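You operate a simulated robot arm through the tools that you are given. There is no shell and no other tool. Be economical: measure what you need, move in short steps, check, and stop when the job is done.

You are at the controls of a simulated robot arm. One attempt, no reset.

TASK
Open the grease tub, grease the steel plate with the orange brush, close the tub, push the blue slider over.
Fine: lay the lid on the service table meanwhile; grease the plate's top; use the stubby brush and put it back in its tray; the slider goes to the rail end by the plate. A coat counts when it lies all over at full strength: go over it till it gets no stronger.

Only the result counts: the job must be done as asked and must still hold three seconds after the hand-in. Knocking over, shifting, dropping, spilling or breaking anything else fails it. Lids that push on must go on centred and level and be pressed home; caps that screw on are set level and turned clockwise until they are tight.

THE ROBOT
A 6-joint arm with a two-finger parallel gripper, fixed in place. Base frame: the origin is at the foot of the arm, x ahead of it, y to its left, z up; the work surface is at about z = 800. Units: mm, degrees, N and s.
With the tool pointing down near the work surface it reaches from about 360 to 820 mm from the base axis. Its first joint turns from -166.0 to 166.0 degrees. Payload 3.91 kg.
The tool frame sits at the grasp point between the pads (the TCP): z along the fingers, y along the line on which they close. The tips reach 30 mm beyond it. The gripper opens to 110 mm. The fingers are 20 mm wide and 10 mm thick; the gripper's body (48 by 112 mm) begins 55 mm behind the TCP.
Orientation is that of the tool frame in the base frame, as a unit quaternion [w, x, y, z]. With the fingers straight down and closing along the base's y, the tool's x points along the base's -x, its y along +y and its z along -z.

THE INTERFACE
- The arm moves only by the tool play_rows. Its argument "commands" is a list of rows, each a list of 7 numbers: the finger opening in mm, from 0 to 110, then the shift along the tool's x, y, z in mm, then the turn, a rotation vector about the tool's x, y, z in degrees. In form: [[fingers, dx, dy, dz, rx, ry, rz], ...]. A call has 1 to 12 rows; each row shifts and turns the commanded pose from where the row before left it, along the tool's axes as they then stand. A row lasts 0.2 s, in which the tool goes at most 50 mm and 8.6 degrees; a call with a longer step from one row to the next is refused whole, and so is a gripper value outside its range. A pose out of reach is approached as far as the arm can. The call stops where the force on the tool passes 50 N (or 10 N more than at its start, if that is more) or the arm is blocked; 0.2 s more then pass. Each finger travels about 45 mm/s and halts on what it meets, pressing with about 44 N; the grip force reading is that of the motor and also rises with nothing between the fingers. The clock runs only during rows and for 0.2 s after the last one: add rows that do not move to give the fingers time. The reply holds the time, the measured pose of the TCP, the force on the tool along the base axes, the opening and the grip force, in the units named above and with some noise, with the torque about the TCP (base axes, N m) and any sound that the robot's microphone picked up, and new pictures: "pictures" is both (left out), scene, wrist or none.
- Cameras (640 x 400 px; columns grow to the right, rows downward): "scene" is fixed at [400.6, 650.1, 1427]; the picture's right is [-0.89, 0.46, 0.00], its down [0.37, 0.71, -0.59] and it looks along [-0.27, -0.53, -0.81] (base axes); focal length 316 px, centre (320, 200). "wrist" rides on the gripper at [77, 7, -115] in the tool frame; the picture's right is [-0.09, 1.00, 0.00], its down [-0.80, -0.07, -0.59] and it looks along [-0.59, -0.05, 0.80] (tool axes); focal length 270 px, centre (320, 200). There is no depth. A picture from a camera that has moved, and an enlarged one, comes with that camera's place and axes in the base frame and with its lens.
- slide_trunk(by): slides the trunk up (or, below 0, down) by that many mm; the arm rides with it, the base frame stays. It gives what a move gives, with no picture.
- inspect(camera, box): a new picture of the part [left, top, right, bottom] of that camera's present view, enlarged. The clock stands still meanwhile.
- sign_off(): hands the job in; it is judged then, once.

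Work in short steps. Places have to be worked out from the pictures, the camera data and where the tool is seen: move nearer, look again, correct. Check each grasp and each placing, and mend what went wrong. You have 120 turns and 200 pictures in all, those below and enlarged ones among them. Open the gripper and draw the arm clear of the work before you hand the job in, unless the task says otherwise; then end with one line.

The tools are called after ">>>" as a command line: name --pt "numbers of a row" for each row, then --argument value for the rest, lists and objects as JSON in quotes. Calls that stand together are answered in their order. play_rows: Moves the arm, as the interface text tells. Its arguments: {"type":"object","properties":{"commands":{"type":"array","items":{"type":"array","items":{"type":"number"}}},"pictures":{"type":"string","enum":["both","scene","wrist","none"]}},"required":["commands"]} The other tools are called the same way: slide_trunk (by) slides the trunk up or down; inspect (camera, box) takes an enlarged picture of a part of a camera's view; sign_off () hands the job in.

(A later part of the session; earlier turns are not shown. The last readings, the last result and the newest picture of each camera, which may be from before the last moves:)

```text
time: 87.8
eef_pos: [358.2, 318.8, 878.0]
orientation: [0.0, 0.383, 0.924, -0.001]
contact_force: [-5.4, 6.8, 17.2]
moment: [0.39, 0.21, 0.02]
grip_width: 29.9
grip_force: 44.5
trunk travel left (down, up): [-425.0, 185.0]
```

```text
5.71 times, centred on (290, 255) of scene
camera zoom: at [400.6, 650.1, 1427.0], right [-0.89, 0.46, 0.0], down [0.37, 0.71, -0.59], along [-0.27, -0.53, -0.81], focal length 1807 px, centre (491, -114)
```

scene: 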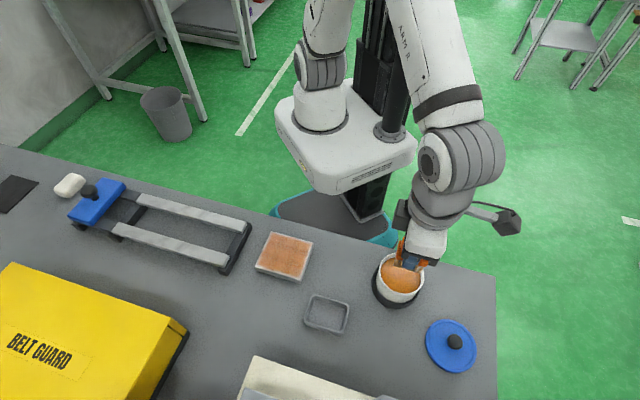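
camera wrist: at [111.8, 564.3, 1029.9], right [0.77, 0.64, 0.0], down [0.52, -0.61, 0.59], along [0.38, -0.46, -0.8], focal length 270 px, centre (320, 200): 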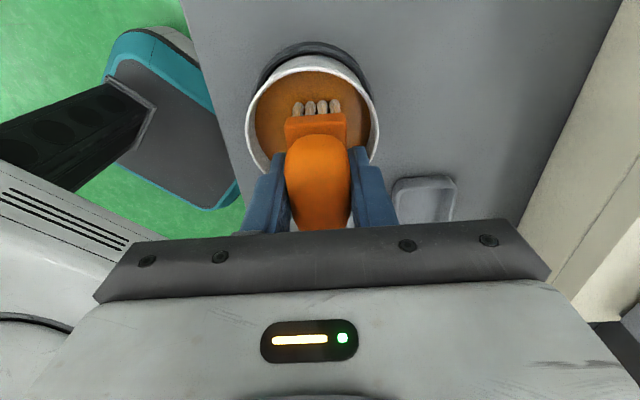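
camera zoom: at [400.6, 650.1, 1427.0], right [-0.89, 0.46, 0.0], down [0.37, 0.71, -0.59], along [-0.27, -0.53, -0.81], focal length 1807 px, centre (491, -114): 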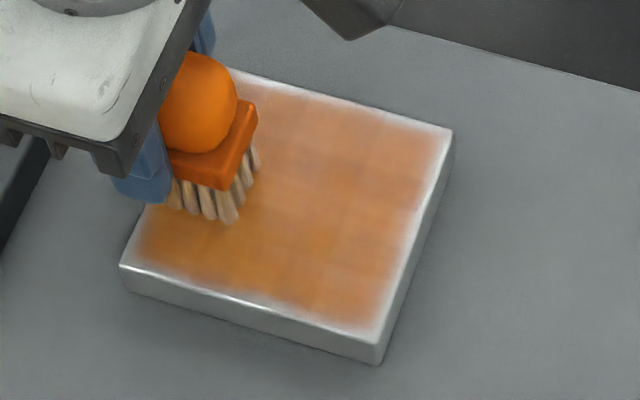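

The force is steady at about 18 N. I'll do the last two lanes on the far side.

>>> play_rows --pt "20 0 15 0 0 0 0" --pt "20 14 0 0 0 0 0" --pt "20 14 0 0 0 0 0" --pt "20 14 0 0 0 0 0" --pt "20 14 0 0 0 0 0" --pt "20 16 0 0 0 0 0" --pt "20 0 0 0 0 0 0" --pictures "none"

>>> play_rows --pt "20 0 15 0 0 0 0" --pt "20 -14 0 0 0 0 0" --pt "20 -14 0 0 0 0 0" --pt "20 -14 0 0 0 0 0" --pt "20 -14 0 0 0 0 0" --pt "20 -16 0 0 0 0 0" --pt "20 0 0 0 0 0 0" --pictures "none"

>>> play_rows --pt "20 0 0 -45 0 0 0" --pt "20 0 0 -50 0 0 0" --pt "20 38.6 -6 0 0 0 0" --pt "20 38.6 -6 0 0 0 0" --pt "20 38.6 -6 0 0 0 0" --pt "20 38.6 -6 0 0 0 0" --pt "20 38.6 -6 0 0 0 0" --pt "20 38.6 -6 0 0 0 0" --pt "20 38.6 -6 0 0 0 0" --pt "20 0 0 0 0 0 0" --pictures "wrist"

>>> inspect --camera "scene" --box '[240, 220, 340, 290]'

```text
time: 89.3
eef_pos: [319.0, 381.0, 878.6]
orientation: [0.0, 0.382, 0.924, 0.0]
contact_force: [13.5, -12.5, 30.6]
moment: [-0.7, -0.82, -0.04]
grip_width: 29.9
grip_force: 44.3
trunk travel left (down, up): [-425.0, 185.0]
```

```text
time: 91.0
eef_pos: [375.6, 345.1, 877.5]
orientation: [0.002, 0.383, 0.924, 0.001]
contact_force: [-12.0, 15.5, 35.2]
moment: [0.84, 0.87, -0.1]
grip_width: 30.1
grip_force: 44.1
trunk travel left (down, up): [-425.0, 185.0]
```

```text
time: 93.2
eef_pos: [155.5, 504.7, 973.3]
orientation: [0.0, 0.383, 0.924, -0.002]
contact_force: [0.0, 1.2, -0.7]
moment: [-0.02, -0.02, -0.01]
grip_width: 29.9
grip_force: 44.4
trunk travel left (down, up): [-425.0, 185.0]
camera wrist: at [107.8, 563.9, 1088.1], right [0.77, 0.64, 0.0], down [0.52, -0.62, 0.59], along [0.38, -0.46, -0.8], focal length 270 px, centre (320, 200)
```

wrist: 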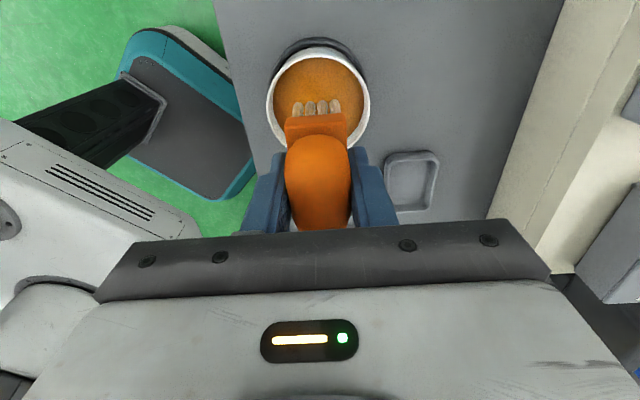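

```text
5.71 times, centred on (290, 255) of scene
camera zoom: at [400.6, 650.1, 1427.0], right [-0.89, 0.46, 0.0], down [0.37, 0.71, -0.59], along [-0.27, -0.53, -0.81], focal length 1807 px, centre (491, -114)
```

zoom: 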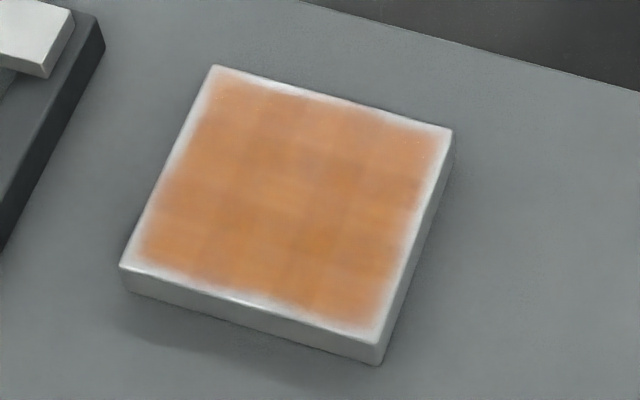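

The picture looks much like the one before the last round, which suggests near saturation. I'll do one more loaded round with edge overlap and compare.

>>> play_rows --pt "20 0 0 30 0 0 0" --pt "20 0 0 25 0 0 0" --pt "20 0 0 5 0 0 0" --pt "20 0 0 4 0 0 0" --pt "20 0 0 0 0 0 0" --pt "20 0 0 0 0 0 0" --pictures "none"

>>> play_rows --pt "20 0 0 -14 0 0 0" --pt "20 0 0 -45 0 0 0" --pt "20 -38 -5.5 0 0 0 0" --pt "20 -38 -5.5 0 0 0 0" --pt "20 -38 -5.5 0 0 0 0" --pt "20 -38 -5.5 0 0 0 0" --pt "20 -38 -5.5 0 0 0 0" --pt "20 0 0 0 0 0 0" --pt "20 0 0 40 0 0 0" --pt "20 0 0 40 0 0 0" --pt "20 0 0 10 0 0 0" --pt "20 0 0 0 0 0 0" --pictures "none"

```text
time: 94.5
eef_pos: [155.9, 503.3, 911.3]
orientation: [-0.001, 0.383, 0.924, 0.001]
contact_force: [-2.1, 1.3, 29.2]
moment: [-0.25, -0.13, 0.0]
grip_width: 29.9
grip_force: 44.1
trunk travel left (down, up): [-425.0, 185.0]
```

```text
time: 97.2
eef_pos: [273.8, 348.0, 878.2]
orientation: [-0.001, 0.383, 0.924, -0.002]
contact_force: [-0.2, -0.7, 0.7]
moment: [-0.03, -0.03, -0.02]
grip_width: 29.9
grip_force: 44.3
trunk travel left (down, up): [-425.0, 185.0]
```

At the robot-side far corner with contact imminent. I'll press 1.3 mm and raster full-length lanes.

>>> play_rows --pt "20 0 0 1.3 0 0 0" --pt "20 -16 0 0 0 0 0" --pt "20 -16 0 0 0 0 0" --pt "20 -16 0 0 0 0 0" --pt "20 -16 0 0 0 0 0" --pt "20 -16 0 0 0 0 0" --pt "20 0 17 0 0 0 0" --pt "20 0 0 0 0 0 0" --pictures "none"

>>> play_rows --pt "20 16 0 0 0 0 0" --pt "20 16 0 0 0 0 0" --pt "20 16 0 0 0 0 0" --pt "20 16 0 0 0 0 0" --pt "20 16 0 0 0 0 0" --pt "20 0 17 0 0 0 0" --pt "20 0 0 0 0 0 0" --pictures "none"

>>> play_rows --pt "20 -16 0 0 0 0 0" --pt "20 -16 0 0 0 0 0" --pt "20 -16 0 0 0 0 0" --pt "20 -16 0 0 0 0 0" --pt "20 -16 0 0 0 0 0" --pt "20 0 17 0 0 0 0" --pt "20 0 0 0 0 0 0" --pictures "none"

>>> inspect --camera "scene" --box '[240, 220, 340, 290]'

```text
time: 99.0
eef_pos: [342.0, 305.4, 877.4]
orientation: [0.0, 0.382, 0.924, 0.0]
contact_force: [-6.3, -10.8, 19.5]
moment: [-0.61, 0.17, -0.05]
grip_width: 29.8
grip_force: 44.0
trunk travel left (down, up): [-425.0, 185.0]
```

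```text
time: 100.4
eef_pos: [292.1, 371.4, 876.6]
orientation: [-0.002, 0.383, 0.924, -0.003]
contact_force: [-7.1, -5.8, 19.6]
moment: [-0.21, 0.11, -0.04]
grip_width: 29.7
grip_force: 43.8
trunk travel left (down, up): [-425.0, 185.0]
stopped in row 7: the force on the tool passed its limit at 57 N (the readings are from after the stop); the commanded pose is now the measured one
```

```text
time: 102.0
eef_pos: [361.3, 326.3, 877.2]
orientation: [-0.001, 0.381, 0.924, -0.004]
contact_force: [-5.8, -12.3, 20.4]
moment: [-0.51, 0.11, -0.05]
grip_width: 29.9
grip_force: 43.7
trunk travel left (down, up): [-425.0, 185.0]
```

```text
5.71 times, centred on (290, 255) of scene
camera zoom: at [400.6, 650.1, 1427.0], right [-0.89, 0.46, 0.0], down [0.37, 0.71, -0.59], along [-0.27, -0.53, -0.81], focal length 1807 px, centre (491, -114)
```

zoom: 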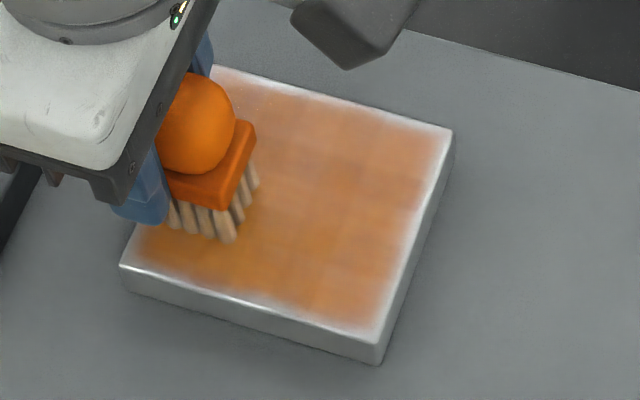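

I'll level again (-0.4° about x), then do the remaining two lanes.

>>> play_rows --pt "20 0 5 -0.3 -0.4 0 0" --pt "20 16 0 0 0 0 0" --pt "20 16 0 0 0 0 0" --pt "20 16 0 0 0 0 0" --pt "20 16 0 0 0 0 0" --pt "20 16 0 0 0 0 0" --pt "20 0 17 0 0 0 0" --pt "20 0 0 0 0 0 0" --pictures "none"

>>> play_rows --pt "20 -16 0 0 0 0 0" --pt "20 -16 0 0 0 0 0" --pt "20 -16 0 0 0 0 0" --pt "20 -16 0 0 0 0 0" --pt "20 -16 0 0 0 0 0" --pt "20 0 0 0 0 0 0" --pictures "none"

>>> play_rows --pt "20 0 0 -45 0 0 0" --pt "20 0 0 -50 0 0 0" --pt "20 39 -5.6 0 0 0 0" --pt "20 39 -5.6 0 0 0 0" --pt "20 39 -5.6 0 0 0 0" --pt "20 39 -5.6 0 0 0 0" --pt "20 39 -5.6 0 0 0 0" --pt "20 39 -5.6 0 0 0 0" --pt "20 39 -5.6 0 0 0 0" --pt "20 0 0 0 0 0 0" --pictures "wrist"

>>> inspect --camera "scene" --box '[240, 220, 340, 290]'

```text
time: 103.8
eef_pos: [320.2, 400.0, 877.9]
orientation: [0.0, 0.382, 0.924, -0.001]
contact_force: [-10.9, -4.0, 14.4]
moment: [-0.29, 0.44, -0.15]
grip_width: 29.8
grip_force: 44.4
trunk travel left (down, up): [-425.0, 185.0]
```

```text
time: 105.2
eef_pos: [380.3, 343.1, 878.1]
orientation: [-0.001, 0.383, 0.924, -0.001]
contact_force: [-0.9, 1.2, 4.2]
moment: [0.04, 0.01, 0.01]
grip_width: 29.7
grip_force: 43.6
trunk travel left (down, up): [-425.0, 185.0]
```

```text
time: 107.4
eef_pos: [157.3, 510.5, 969.1]
orientation: [-0.001, 0.383, 0.924, -0.002]
contact_force: [-0.4, 0.1, 0.0]
moment: [0.0, -0.01, 0.03]
grip_width: 30.1
grip_force: 44.3
trunk travel left (down, up): [-425.0, 185.0]
camera wrist: at [109.4, 569.2, 1084.0], right [0.77, 0.64, 0.0], down [0.52, -0.62, 0.59], along [0.38, -0.46, -0.8], focal length 270 px, centre (320, 200)
```

wrist: 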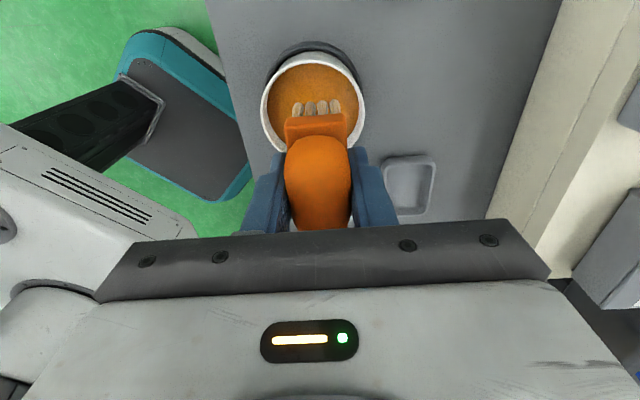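

```text
5.71 times, centred on (290, 255) of scene
camera zoom: at [400.6, 650.1, 1427.0], right [-0.89, 0.46, 0.0], down [0.37, 0.71, -0.59], along [-0.27, -0.53, -0.81], focal length 1807 px, centre (491, -114)
```

zoom: 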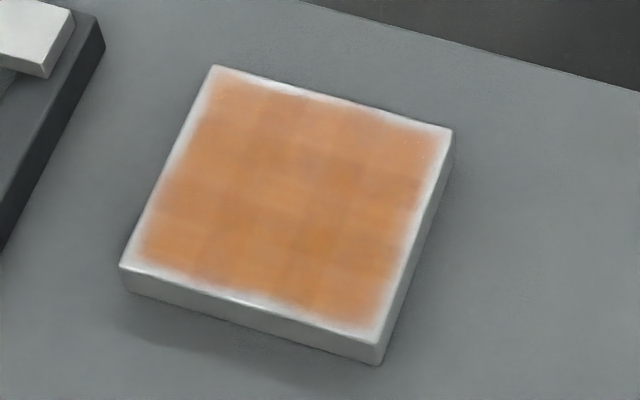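

The coat looks identical to the one before this round, so it seems saturated. To be sure, I'll view the whole plate with the wrist camera from beyond its near end.

>>> play_rows --pt "20 -46 2 -5 0 0 0" --pt "20 -46 2 -5 0 0 0" --pt "20 -46 2 -5 0 0 0" --pt "20 -46 2 -5 0 0 0" --pt "20 -46 2 -5 0 0 0" --pt "20 -46 2 -5 0 0 0" --pt "20 -46 2 -5 0 0 0" --pt "20 -46 2 -5 0 0 0" --pt "20 0 0 0 0 0 0" --pictures "none"

>>> inspect --camera "wrist" --box '[240, 0, 400, 100]'

```text
time: 109.4
eef_pos: [429.3, 260.4, 1010.5]
orientation: [-0.001, 0.382, 0.924, -0.002]
contact_force: [-0.9, -0.7, -0.7]
moment: [-0.01, 0.03, 0.01]
grip_width: 29.9
grip_force: 43.9
trunk travel left (down, up): [-425.0, 185.0]
```

```text
4.00 times, centred on (320, 50) of wrist
camera zoom: at [381.1, 319.7, 1125.8], right [0.77, 0.64, 0.0], down [0.52, -0.61, 0.59], along [0.38, -0.46, -0.8], focal length 1081 px, centre (320, 800)
```

zoom: 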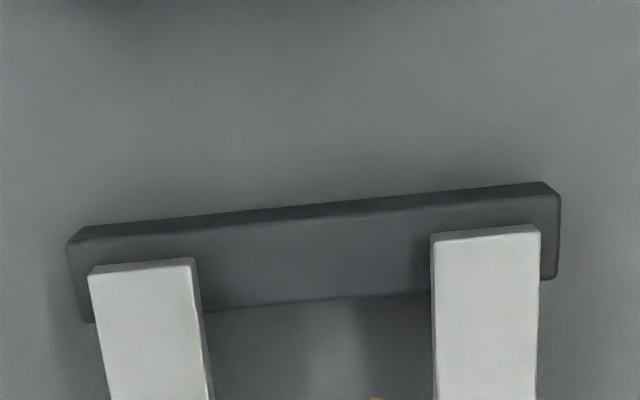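

That was too far past the plate. I'll step back 70 mm and rise.

>>> play_rows --pt "20 35 0 -20 0 0 0" --pt "20 35 0 -20 0 0 0" --pt "20 0 0 0 0 0 0" --pictures "none"

>>> inspect --camera "wrist" --box '[240, 0, 400, 100]'

```text
time: 110.2
eef_pos: [380.1, 311.0, 1052.0]
orientation: [0.0, 0.383, 0.924, -0.002]
contact_force: [-0.1, 0.7, -0.7]
moment: [-0.01, -0.02, 0.01]
grip_width: 30.0
grip_force: 44.1
trunk travel left (down, up): [-425.0, 185.0]
```

```text
4.00 times, centred on (320, 50) of wrist
camera zoom: at [331.9, 369.7, 1168.0], right [0.77, 0.64, 0.0], down [0.52, -0.61, 0.59], along [0.38, -0.46, -0.8], focal length 1081 px, centre (320, 800)
```

zoom: 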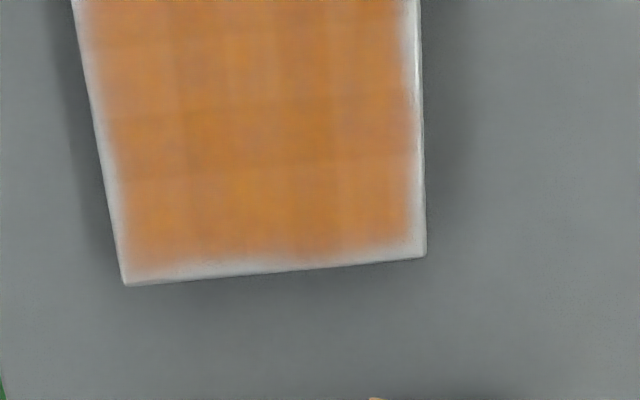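

The coat is even all over with a thin, unchanging rim, so I take it as saturated. Next I'll carry the brush back above its tray.

>>> play_rows --pt "20 36.2 15.2 0 0 0 0" --pt "20 36.2 15.2 0 0 0 0" --pt "20 36.2 15.2 20 0 0 0" --pt "20 36.2 15.2 40 0 0 0" --pt "20 36.1 15.3 40 0 0 0" --pt "20 0 0 40 0 0 0" --pt "20 0 0 0 0 0 0" --pictures "none"

>>> inspect --camera "wrist" --box '[220, 30, 420, 190]'

>>> inspect --camera "scene" --box '[270, 240, 410, 345]'

```text
refused: row 4 steps farther than a row can; nothing moved
```

```text
2.50 times, centred on (320, 110) of wrist
camera zoom: at [331.9, 369.7, 1168.0], right [0.77, 0.64, 0.0], down [0.52, -0.61, 0.59], along [0.38, -0.46, -0.8], focal length 676 px, centre (320, 425)
```

zoom: 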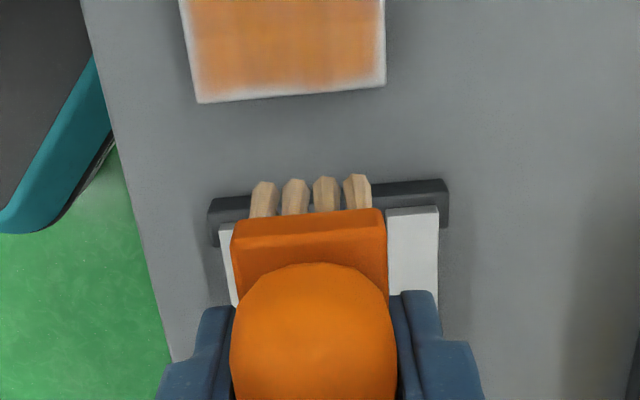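

```text
3.81 times, centred on (340, 292) of scene
camera zoom: at [400.6, 650.1, 1427.0], right [-0.89, 0.46, 0.0], down [0.37, 0.71, -0.59], along [-0.27, -0.53, -0.81], focal length 1205 px, centre (244, -152)
```

zoom: 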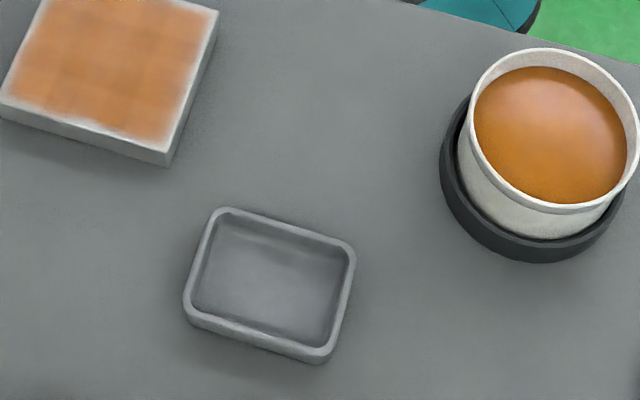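

One row was too long. I'll send the same path with smaller steps.

>>> play_rows --pt "20 36.2 15.2 0 0 0 0" --pt "20 36.2 15.2 0 0 0 0" --pt "20 36.2 15.2 0 0 0 0" --pt "20 36.2 15.2 0 0 0 0" --pt "20 36.1 15.3 0 0 0 0" --pt "20 0 0 45 0 0 0" --pt "20 0 0 45 0 0 0" --pt "20 0 0 45 0 0 0" --pt "20 0 0 0 0 0 0" --pictures "none"

>>> inspect --camera "wrist" --box '[220, 30, 420, 190]'

>>> inspect --camera "scene" --box '[270, 240, 410, 345]'

```text
time: 112.2
eef_pos: [305.7, 491.4, 916.4]
orientation: [-0.001, 0.382, 0.924, -0.002]
contact_force: [0.1, 0.1, -1.1]
moment: [0.01, 0.03, 0.0]
grip_width: 30.0
grip_force: 43.9
trunk travel left (down, up): [-425.0, 185.0]
```

```text
2.50 times, centred on (320, 110) of wrist
camera zoom: at [257.2, 550.9, 1030.4], right [0.77, 0.64, 0.0], down [0.52, -0.62, 0.59], along [0.38, -0.46, -0.8], focal length 676 px, centre (320, 425)
```

zoom: 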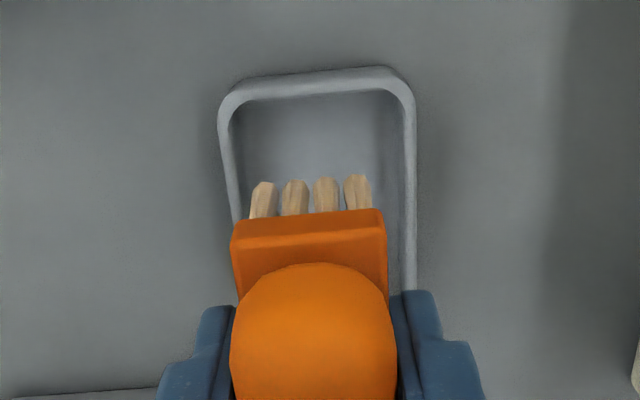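

```text
3.81 times, centred on (340, 292) of scene
camera zoom: at [400.6, 650.1, 1427.0], right [-0.89, 0.46, 0.0], down [0.37, 0.71, -0.59], along [-0.27, -0.53, -0.81], focal length 1205 px, centre (244, -152)
```

zoom: 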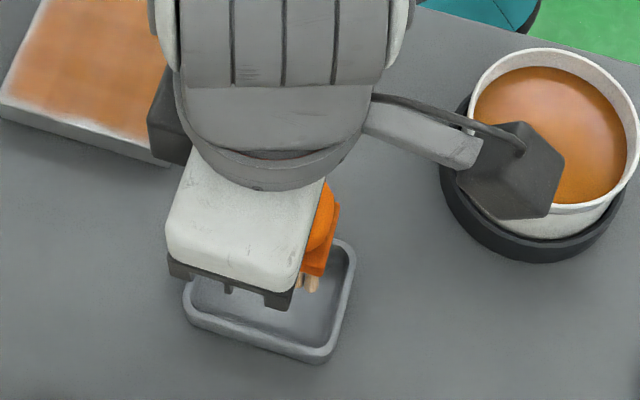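

The brush is lined up over the tray. I'll lower it until contact.

>>> play_rows --pt "20 0 0 30 0 0 0" --pt "20 0 0 17 0 0 0" --pt "20 0 0 5 0 0 0" --pt "20 0 0 2 0 0 0" --pt "20 0 0 0 0 0 0" --pictures "wrist"

```text
time: 113.4
eef_pos: [305.3, 492.6, 862.3]
orientation: [0.0, 0.383, 0.924, -0.002]
contact_force: [-0.4, -0.4, -0.7]
moment: [0.0, 0.01, 0.0]
grip_width: 29.8
grip_force: 44.7
trunk travel left (down, up): [-425.0, 185.0]
camera wrist: at [257.5, 551.0, 976.7], right [0.77, 0.64, 0.0], down [0.52, -0.61, 0.59], along [0.38, -0.46, -0.8], focal length 270 px, centre (320, 200)
```

wrist: 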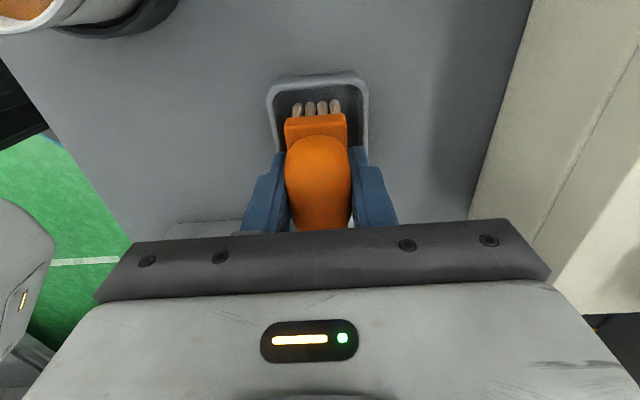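

Inside the tray but not touching yet; I'll lower in 1 mm steps.

>>> play_rows --pt "20 0 0 1 0 0 0" --pt "20 0 0 1 0 0 0" --pt "20 0 0 0 0 0 0" --pictures "none"

>>> play_rows --pt "20 0 0 1 0 0 0" --pt "20 0 0 0 0 0 0" --pictures "none"

```text
time: 114.2
eef_pos: [305.8, 491.9, 860.9]
orientation: [-0.001, 0.383, 0.924, -0.001]
contact_force: [0.5, -0.2, -0.6]
moment: [-0.01, -0.03, -0.03]
grip_width: 29.9
grip_force: 43.9
trunk travel left (down, up): [-425.0, 185.0]
```

```text
time: 114.8
eef_pos: [307.0, 491.3, 859.9]
orientation: [-0.001, 0.383, 0.924, -0.001]
contact_force: [0.2, 0.2, -0.2]
moment: [0.01, 0.01, -0.02]
grip_width: 29.9
grip_force: 43.6
trunk travel left (down, up): [-425.0, 185.0]
```

>>> play_rows --pt "20 0 0 1 0 0 0" --pt "20 0 0 0 0 0 0" --pictures "none"

>>> play_rows --pt "20 0 0 0.7 0 0 0" --pt "20 0 0 0 0 0 0" --pictures "none"

```text
time: 115.4
eef_pos: [305.6, 492.1, 858.3]
orientation: [0.0, 0.383, 0.924, -0.001]
contact_force: [2.2, 0.0, 6.7]
moment: [-0.13, -0.31, 0.04]
grip_width: 29.9
grip_force: 43.8
trunk travel left (down, up): [-425.0, 185.0]
```

```text
time: 116.0
eef_pos: [305.8, 491.4, 858.4]
orientation: [-0.001, 0.383, 0.924, 0.001]
contact_force: [7.9, 1.0, 21.5]
moment: [-0.19, -0.59, 0.0]
grip_width: 29.8
grip_force: 43.7
trunk travel left (down, up): [-425.0, 185.0]
```

It's seated on the tray floor. I'll ease up a little, open, and rise.

>>> play_rows --pt "20 0 0 -1 0 0 0" --pt "40 0 0 0 0 0 0" --pt "55 0 0 0 0 0 0" --pt "60 0 0 0 0 0 0" --pt "60 0 0 -20 0 0 0" --pt "60 0 0 -40 0 0 0" --pt "60 0 0 -40 0 0 0" --pt "60 0 0 0 0 0 0" --pictures "wrist"

>>> inspect --camera "scene" --box '[270, 240, 410, 345]'

```text
time: 117.8
eef_pos: [303.0, 492.1, 957.8]
orientation: [-0.001, 0.383, 0.924, -0.002]
contact_force: [-0.4, 0.0, -0.6]
moment: [0.02, 0.01, 0.01]
grip_width: 60.0
grip_force: 0.1
trunk travel left (down, up): [-425.0, 185.0]
camera wrist: at [255.2, 550.3, 1073.0], right [0.77, 0.64, 0.0], down [0.52, -0.62, 0.59], along [0.38, -0.46, -0.8], focal length 270 px, centre (320, 200)
```

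wrist: 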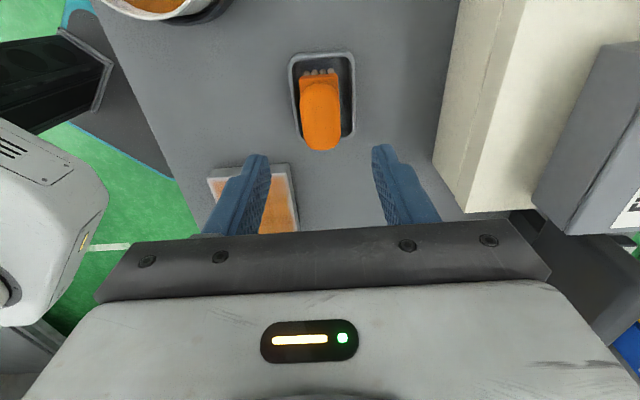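

```text
3.81 times, centred on (340, 292) of scene
camera zoom: at [400.6, 650.1, 1427.0], right [-0.89, 0.46, 0.0], down [0.37, 0.71, -0.59], along [-0.27, -0.53, -0.81], focal length 1205 px, centre (244, -152)
```

zoom: 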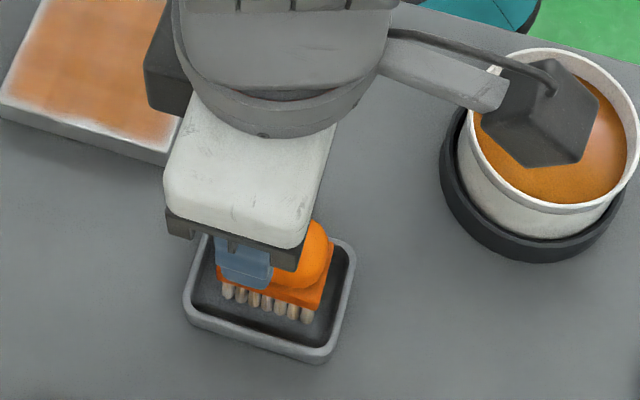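

The brush stands in its tray. Next I'll rise, turn back to the original orientation, and head over the lid.

>>> play_rows --pt "60 0 0 -15 0 0 -7.5" --pt "60 0 0 -15 0 0 -7.5" --pt "60 0 0 -10 0 0 -7.5" --pt "60 0 0 0 0 0 -7.5" --pt "60 0 0 0 0 0 -7.5" --pt "60 0 0 0 0 0 -7.5" --pt "60 34.6 30 0 0 0 0" --pt "60 34.6 30 0 0 0 0" --pt "60 34.6 30 0 0 0 0" --pt "60 34.6 30 0 0 0 0" --pt "60 34.6 30 0 0 0 0" --pt "60 0 0 0 0 0 0"

>>> inspect --camera "wrist" --box '[240, 50, 400, 170]'

>>> inspect --camera "scene" --box '[400, 290, 500, 390]'

```text
time: 120.4
eef_pos: [131.2, 641.5, 997.6]
orientation: [-0.001, 0.001, 1.0, -0.001]
contact_force: [0.7, 0.0, 0.1]
moment: [0.0, -0.01, -0.02]
grip_width: 60.0
grip_force: 0.1
trunk travel left (down, up): [-425.0, 185.0]
camera wrist: at [56.3, 648.1, 1113.8], right [0.09, 1.0, 0.0], down [0.8, -0.07, 0.59], along [0.59, -0.05, -0.81], focal length 270 px, centre (320, 200)
```

scene: 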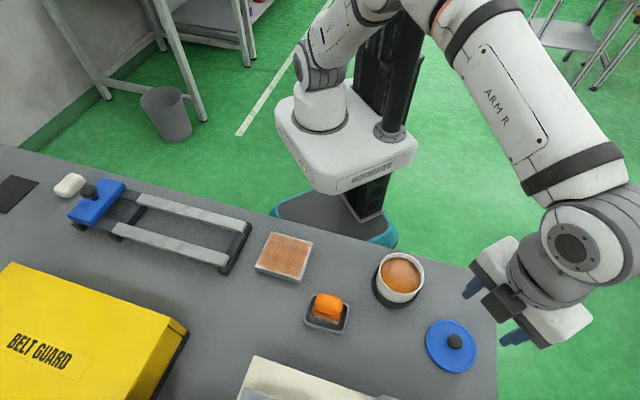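
wrist: 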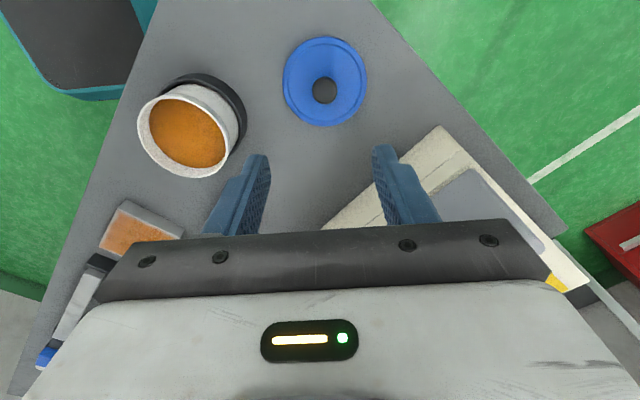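

```text
3.33 times, centred on (320, 110) of wrist
camera zoom: at [56.3, 648.1, 1113.8], right [0.09, 1.0, 0.0], down [0.8, -0.07, 0.59], along [0.59, -0.05, -0.81], focal length 901 px, centre (320, 500)
```

zoom: 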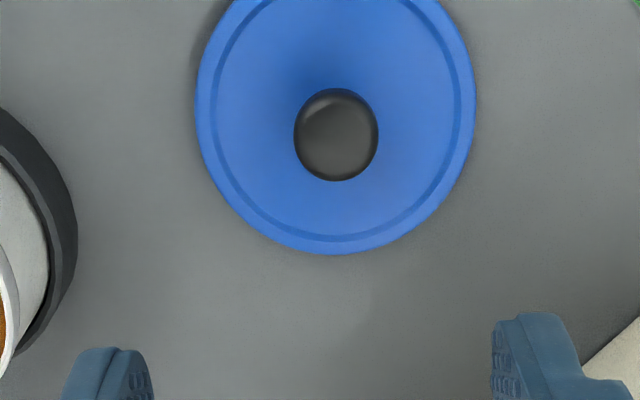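

```text
4.00 times, centred on (450, 340) of scene
camera zoom: at [400.6, 650.1, 1427.0], right [-0.89, 0.46, 0.0], down [0.37, 0.71, -0.59], along [-0.27, -0.53, -0.81], focal length 1265 px, centre (-200, -360)
```

zoom: 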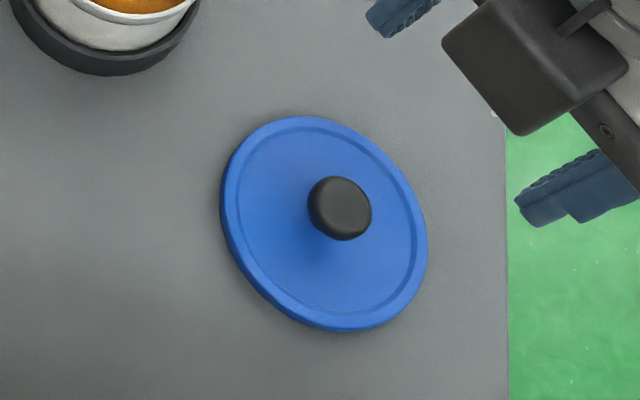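

The knob is at [130.2, 647.4]. I'll shift 6 mm and go down to TCP 870, then verify.

>>> play_rows --pt "60 1 6 40 0 0 0" --pt "60 0 0 45 0 0 0" --pt "60 0 0 42 0 0 0" --pt "60 0 0 0 0 0 0" --pictures "wrist"

```text
time: 121.4
eef_pos: [130.0, 644.8, 870.8]
orientation: [-0.001, 0.0, 1.0, 0.0]
contact_force: [-0.7, 0.2, -0.3]
moment: [-0.03, -0.02, 0.0]
grip_width: 60.0
grip_force: 0.0
trunk travel left (down, up): [-425.0, 185.0]
camera wrist: at [54.6, 652.1, 985.8], right [0.09, 1.0, 0.0], down [0.8, -0.07, 0.59], along [0.59, -0.05, -0.81], focal length 270 px, centre (320, 200)
```

wrist: 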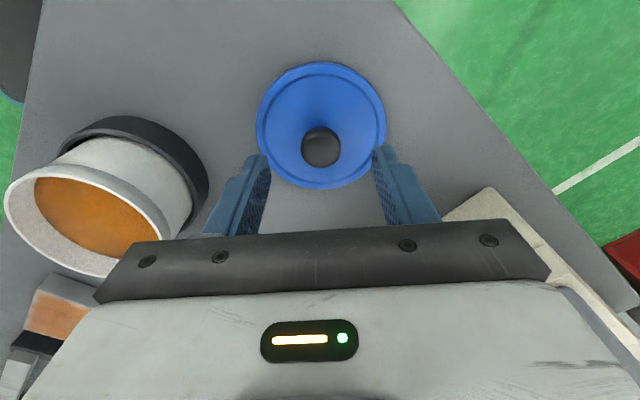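

The knob is centred between the fingers. I'll lower to 844 and close.

>>> play_rows --pt "60 0 0 15 0 0 0" --pt "60 0 0 9 0 0 0" --pt "60 0 0 3 0 0 0" --pt "45 0 0 0 0 0 0" --pt "30 0 0 0 0 0 0" --pt "15 0 0 0 0 0 0" --pt "15 0 0 0 0 0 0" --pt "15 0 0 0 0 0 0" --pictures "wrist"

```text
time: 123.2
eef_pos: [129.8, 646.9, 844.6]
orientation: [0.0, 0.001, 1.0, -0.001]
contact_force: [-0.1, 0.2, 0.5]
moment: [0.03, 0.01, 0.0]
grip_width: 23.8
grip_force: 44.0
trunk travel left (down, up): [-425.0, 185.0]
camera wrist: at [54.9, 653.3, 959.6], right [0.09, 1.0, 0.0], down [0.8, -0.07, 0.59], along [0.59, -0.05, -0.81], focal length 270 px, centre (320, 200)
```

wrist: 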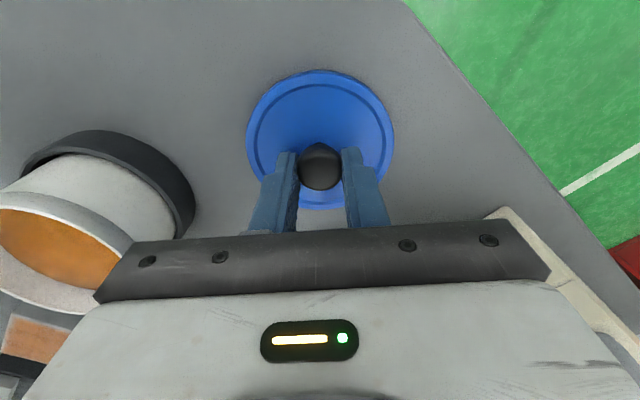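

The lid is held, gripped about 4 mm higher than before, so the seated TCP should be about z 907. I'll lift and carry it over the tub.

>>> play_rows --pt "15 0 0 -20 0 0 0" --pt "15 0 0 -45 0 0 0" --pt "15 0 0 -45 0 0 0" --pt "15 -6 -35 0 0 0 0" --pt "15 -6 -35 0 0 0 0" --pt "15 -6 -35 0 0 0 0" --pt "15 -5.7 -35 0 0 0 0" --pt "15 0 0 0 0 0 0"

>>> inspect --camera "scene" --box '[340, 220, 460, 310]'

>>> inspect --camera "wrist" --box '[220, 30, 420, 190]'

```text
time: 125.0
eef_pos: [151.9, 508.3, 954.5]
orientation: [0.0, 0.0, 1.0, -0.001]
contact_force: [-0.3, -0.1, -0.1]
moment: [0.0, 0.02, 0.03]
grip_width: 23.5
grip_force: 44.7
trunk travel left (down, up): [-425.0, 185.0]
camera wrist: at [77.2, 515.1, 1069.1], right [0.09, 1.0, 0.0], down [0.8, -0.07, 0.59], along [0.59, -0.05, -0.81], focal length 270 px, centre (320, 200)
```

scene: 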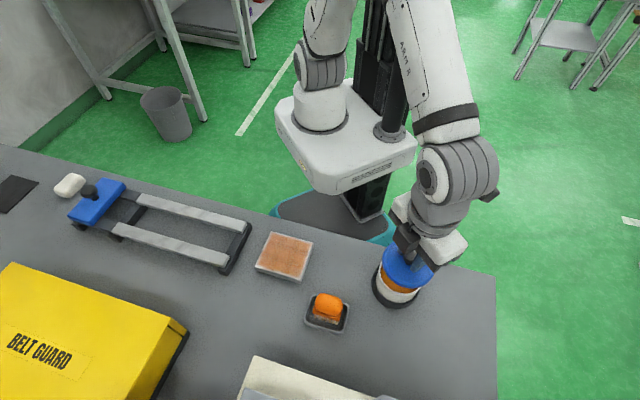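
wrist: 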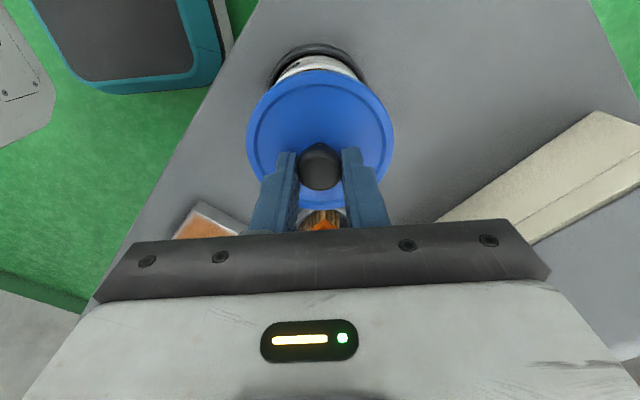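

```text
4.44 times, centred on (400, 265) of scene
camera zoom: at [400.6, 650.1, 1427.0], right [-0.89, 0.46, 0.0], down [0.37, 0.71, -0.59], along [-0.27, -0.53, -0.81], focal length 1406 px, centre (-36, -89)
```

zoom: 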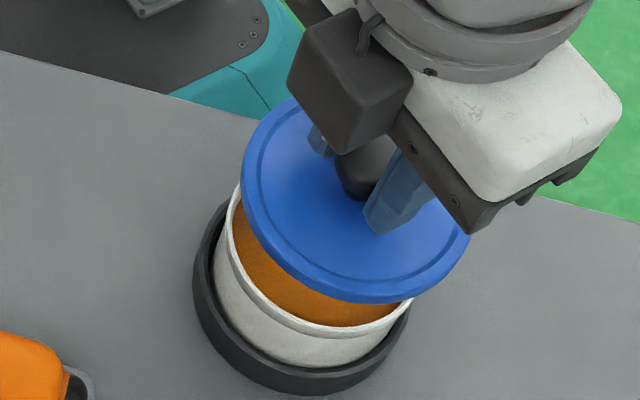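

```text
2.50 times, centred on (320, 110) of wrist
camera zoom: at [77.2, 515.1, 1069.1], right [0.09, 1.0, 0.0], down [0.8, -0.07, 0.59], along [0.59, -0.05, -0.81], focal length 676 px, centre (320, 425)
```

zoom: 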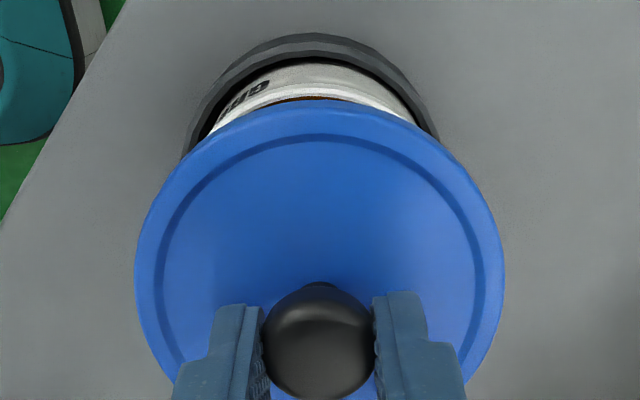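

The wrist view shows the lid centred in y; the scene view suggests it needs about 1.5 mm more in +x. I'll correct that and go down to just above the rim.

>>> play_rows --pt "15 -1.5 0 20 0 0 0" --pt "15 0 0 14 0 0 0" --pt "15 0 0 0 0 0 0" --pictures "none"

>>> inspect --camera "scene" --box '[340, 220, 460, 310]'

>>> inspect --camera "wrist" --box '[220, 30, 420, 190]'

```text
time: 125.8
eef_pos: [155.1, 508.2, 921.8]
orientation: [-0.001, 0.0, 1.0, -0.002]
contact_force: [-0.3, 0.0, -0.4]
moment: [0.0, 0.0, -0.02]
grip_width: 23.8
grip_force: 43.9
trunk travel left (down, up): [-425.0, 185.0]
```

```text
4.44 times, centred on (400, 265) of scene
camera zoom: at [400.6, 650.1, 1427.0], right [-0.89, 0.46, 0.0], down [0.37, 0.71, -0.59], along [-0.27, -0.53, -0.81], focal length 1406 px, centre (-36, -89)
```

zoom: 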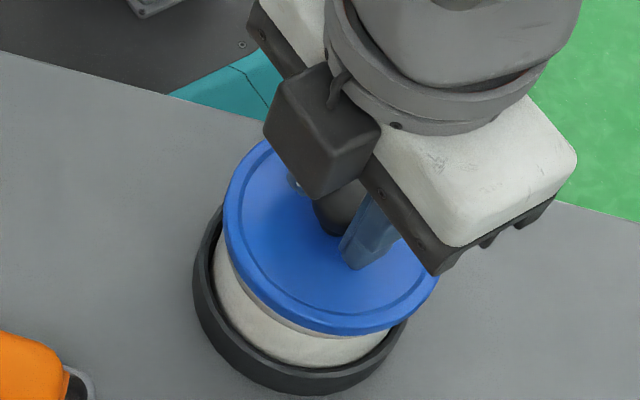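

```text
2.50 times, centred on (320, 110) of wrist
camera zoom: at [79.5, 514.7, 1036.4], right [0.09, 1.0, 0.0], down [0.8, -0.07, 0.59], along [0.59, -0.05, -0.81], focal length 676 px, centre (320, 425)
```

zoom: 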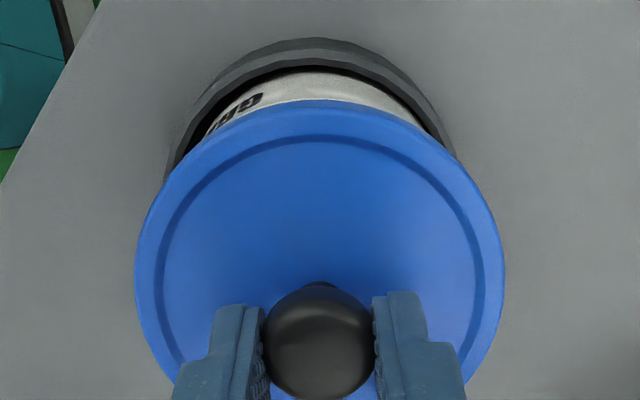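

It looks concentric. I'll lower in small steps and feel for the rim.

>>> play_rows --pt "15 0 0 4 0 0 0" --pt "15 0 0 3 0 0 0" --pt "15 0 0 2 0 0 0" --pt "15 0 0 0 0 0 0" --pictures "none"

```text
time: 126.8
eef_pos: [154.7, 507.6, 913.2]
orientation: [-0.001, 0.0, 1.0, 0.0]
contact_force: [-0.9, 1.2, 10.0]
moment: [-0.05, 0.37, -0.04]
grip_width: 24.0
grip_force: 43.9
trunk travel left (down, up): [-425.0, 185.0]
```

Contact of 10 N comes on the -x side (moment 0.37), which suggests the lid sits slightly too far +x. I'll shift 1 mm back and check.

>>> play_rows --pt "15 1.2 0 0 0 0 0" --pt "15 0 0 0 0 0 0" --pictures "none"

>>> play_rows --pt "15 0 0 1 0 0 0" --pt "15 0 0 0 0 0 0" --pictures "none"

```text
time: 127.4
eef_pos: [156.5, 507.8, 912.5]
orientation: [-0.001, 0.0, 1.0, 0.0]
contact_force: [3.9, 0.5, 10.8]
moment: [-0.17, 0.13, 0.03]
grip_width: 23.8
grip_force: 44.1
trunk travel left (down, up): [-425.0, 185.0]
```

```text
time: 128.0
eef_pos: [155.5, 508.5, 912.2]
orientation: [0.0, 0.0, 1.0, 0.0]
contact_force: [1.6, 1.3, 18.8]
moment: [-0.24, 0.83, 0.01]
grip_width: 23.9
grip_force: 43.8
trunk travel left (down, up): [-425.0, 185.0]
```

The contact stays on the -x side. I'll look closely for tilt or offset.

>>> inspect --camera "scene" --box '[360, 230, 440, 310]'

>>> inspect --camera "wrist" --box '[240, 40, 400, 160]'

```text
5.00 times, centred on (400, 270) of scene
camera zoom: at [400.6, 650.1, 1427.0], right [-0.89, 0.46, 0.0], down [0.37, 0.71, -0.59], along [-0.27, -0.53, -0.81], focal length 1581 px, centre (-80, -150)
```

zoom: 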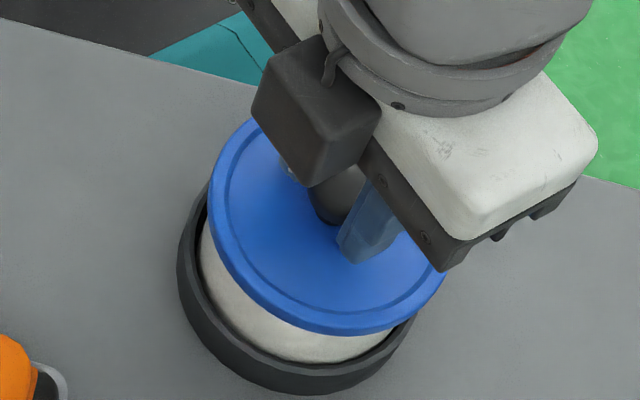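

```text
3.33 times, centred on (320, 100) of wrist
camera zoom: at [79.5, 514.6, 1027.2], right [0.09, 1.0, 0.0], down [0.8, -0.07, 0.59], along [0.59, -0.05, -0.81], focal length 901 px, centre (320, 533)
```

zoom: 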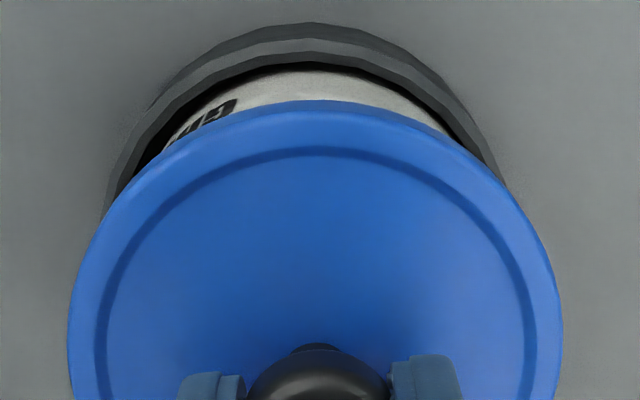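

The lid is concentric with the holder to within about 1 mm, so the off-centre load is probably a slight tilt in the grip. I'll press in small steps and watch whether it levels and snaps.

>>> play_rows --pt "15 0 0 1 0 0 0" --pt "15 0 0 0 0 0 0" --pictures "none"

>>> play_rows --pt "15 0 0 1 0 0 0" --pt "15 0 0 0 0 0 0" --pictures "none"

```text
time: 128.6
eef_pos: [154.2, 506.1, 909.0]
orientation: [-0.001, -0.001, 1.0, -0.003]
contact_force: [-0.8, -0.1, 2.3]
moment: [0.06, 0.01, -0.01]
grip_width: 23.8
grip_force: 43.5
trunk travel left (down, up): [-425.0, 185.0]
```

```text
time: 129.2
eef_pos: [154.8, 508.2, 909.2]
orientation: [-0.001, 0.0, 1.0, -0.002]
contact_force: [-0.4, -0.7, -0.4]
moment: [-0.02, -0.01, 0.0]
grip_width: 23.9
grip_force: 44.1
trunk travel left (down, up): [-425.0, 185.0]
```

It dropped into place guidingly and the load vanished. I'll keep pressing until it snaps home.

>>> play_rows --pt "15 0 0 1 0 0 0" --pt "15 0 0 1 0 0 0" --pt "15 0 0 0 0 0 0" --pictures "none"

>>> play_rows --pt "15 0 0 1 0 0 0" --pt "15 0 0 1 0 0 0" --pt "15 0 0 0 0 0 0" --pictures "wrist"

```text
time: 130.0
eef_pos: [153.9, 507.0, 907.4]
orientation: [0.0, 0.001, 1.0, -0.001]
contact_force: [-4.8, -0.9, 13.3]
moment: [0.31, -0.11, 0.03]
grip_width: 23.7
grip_force: 43.9
trunk travel left (down, up): [-425.0, 185.0]
heard: snap
```

```text
time: 130.8
eef_pos: [155.3, 505.6, 906.4]
orientation: [0.001, 0.0, 1.0, 0.002]
contact_force: [-8.6, -1.4, 33.8]
moment: [0.01, -0.46, -0.03]
grip_width: 23.9
grip_force: 44.7
trunk travel left (down, up): [-425.0, 185.0]
camera wrist: at [78.9, 512.6, 1021.6], right [0.09, 1.0, 0.0], down [0.8, -0.07, 0.59], along [0.59, -0.05, -0.8], focal length 270 px, centre (320, 200)
```

wrist: 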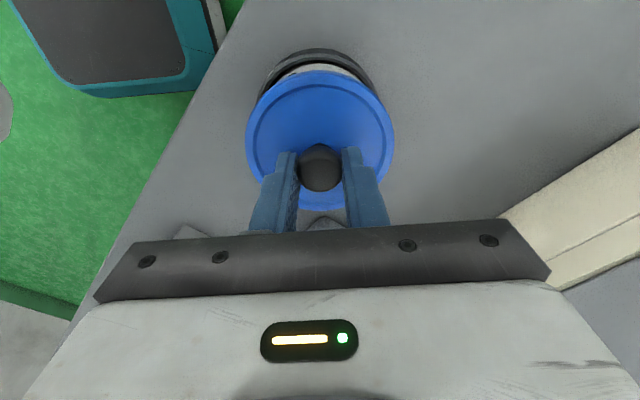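

It snapped at TCP 907 and now carries 34 N, which matches the expected seated height. I'll press a little more, ease off, and release.

>>> play_rows --pt "15 0 0 1 0 0 0" --pt "15 0 0 0 0 0 0" --pt "15 0 0 -3 0 0 0" --pt "15 0 0 0 0 0 0" --pictures "none"

>>> play_rows --pt "30 0 0 0 0 0 0" --pt "50 0 0 0 0 0 0" --pt "60 0 0 0 0 0 0" --pt "60 0 0 0 0 0 0" --pt "60 0 0 -30 0 0 0" --pt "60 0 0 -45 0 0 0" --pt "60 0 0 0 0 0 0"

>>> inspect --camera "scene" --box '[340, 220, 460, 310]'

>>> inspect --camera "wrist" --box '[240, 40, 400, 160]'

```text
time: 131.8
eef_pos: [153.4, 506.7, 906.3]
orientation: [0.0, 0.0, 1.0, -0.001]
contact_force: [-10.0, 9.7, 23.5]
moment: [0.34, 0.33, -0.02]
grip_width: 23.6
grip_force: 44.1
trunk travel left (down, up): [-425.0, 185.0]
```

```text
time: 133.4
eef_pos: [157.3, 509.6, 980.8]
orientation: [-0.001, 0.0, 1.0, -0.001]
contact_force: [0.0, 0.5, 1.0]
moment: [0.0, -0.06, -0.01]
grip_width: 60.3
grip_force: 0.0
trunk travel left (down, up): [-425.0, 185.0]
camera wrist: at [81.8, 516.8, 1096.5], right [0.09, 1.0, 0.0], down [0.8, -0.07, 0.59], along [0.59, -0.05, -0.81], focal length 270 px, centre (320, 200)
```

scene: 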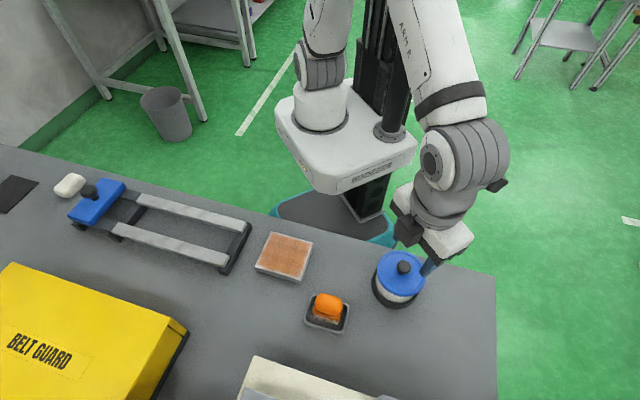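
wrist: 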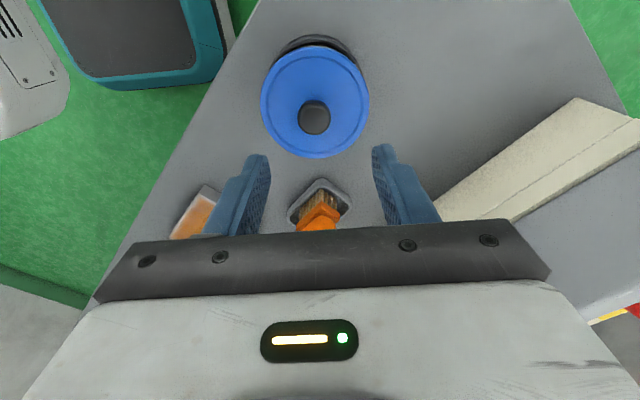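

```text
4.44 times, centred on (400, 265) of scene
camera zoom: at [400.6, 650.1, 1427.0], right [-0.89, 0.46, 0.0], down [0.37, 0.71, -0.59], along [-0.27, -0.53, -0.81], focal length 1406 px, centre (-36, -89)
```

zoom: 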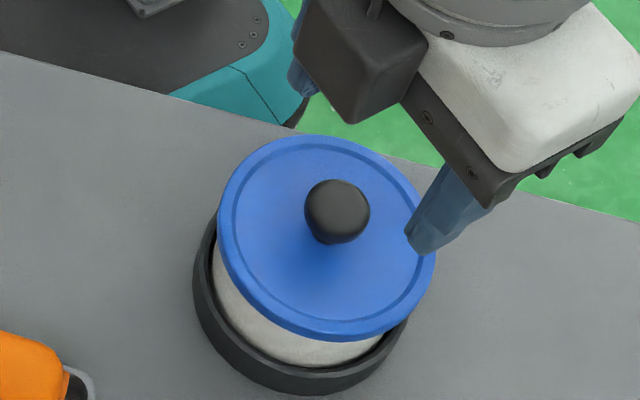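

```text
3.33 times, centred on (320, 100) of wrist
camera zoom: at [81.8, 516.8, 1096.5], right [0.09, 1.0, 0.0], down [0.8, -0.07, 0.59], along [0.59, -0.05, -0.81], focal length 901 px, centre (320, 533)
```

zoom: 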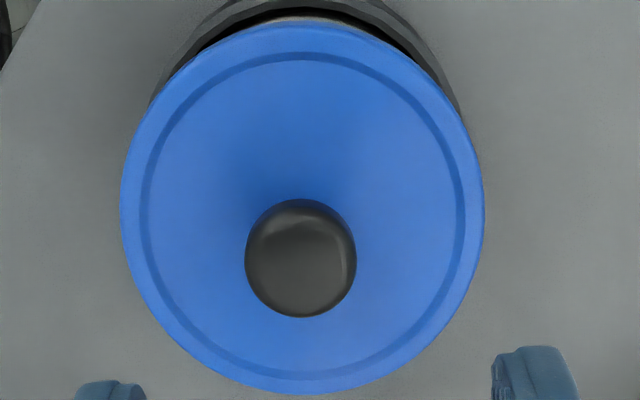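

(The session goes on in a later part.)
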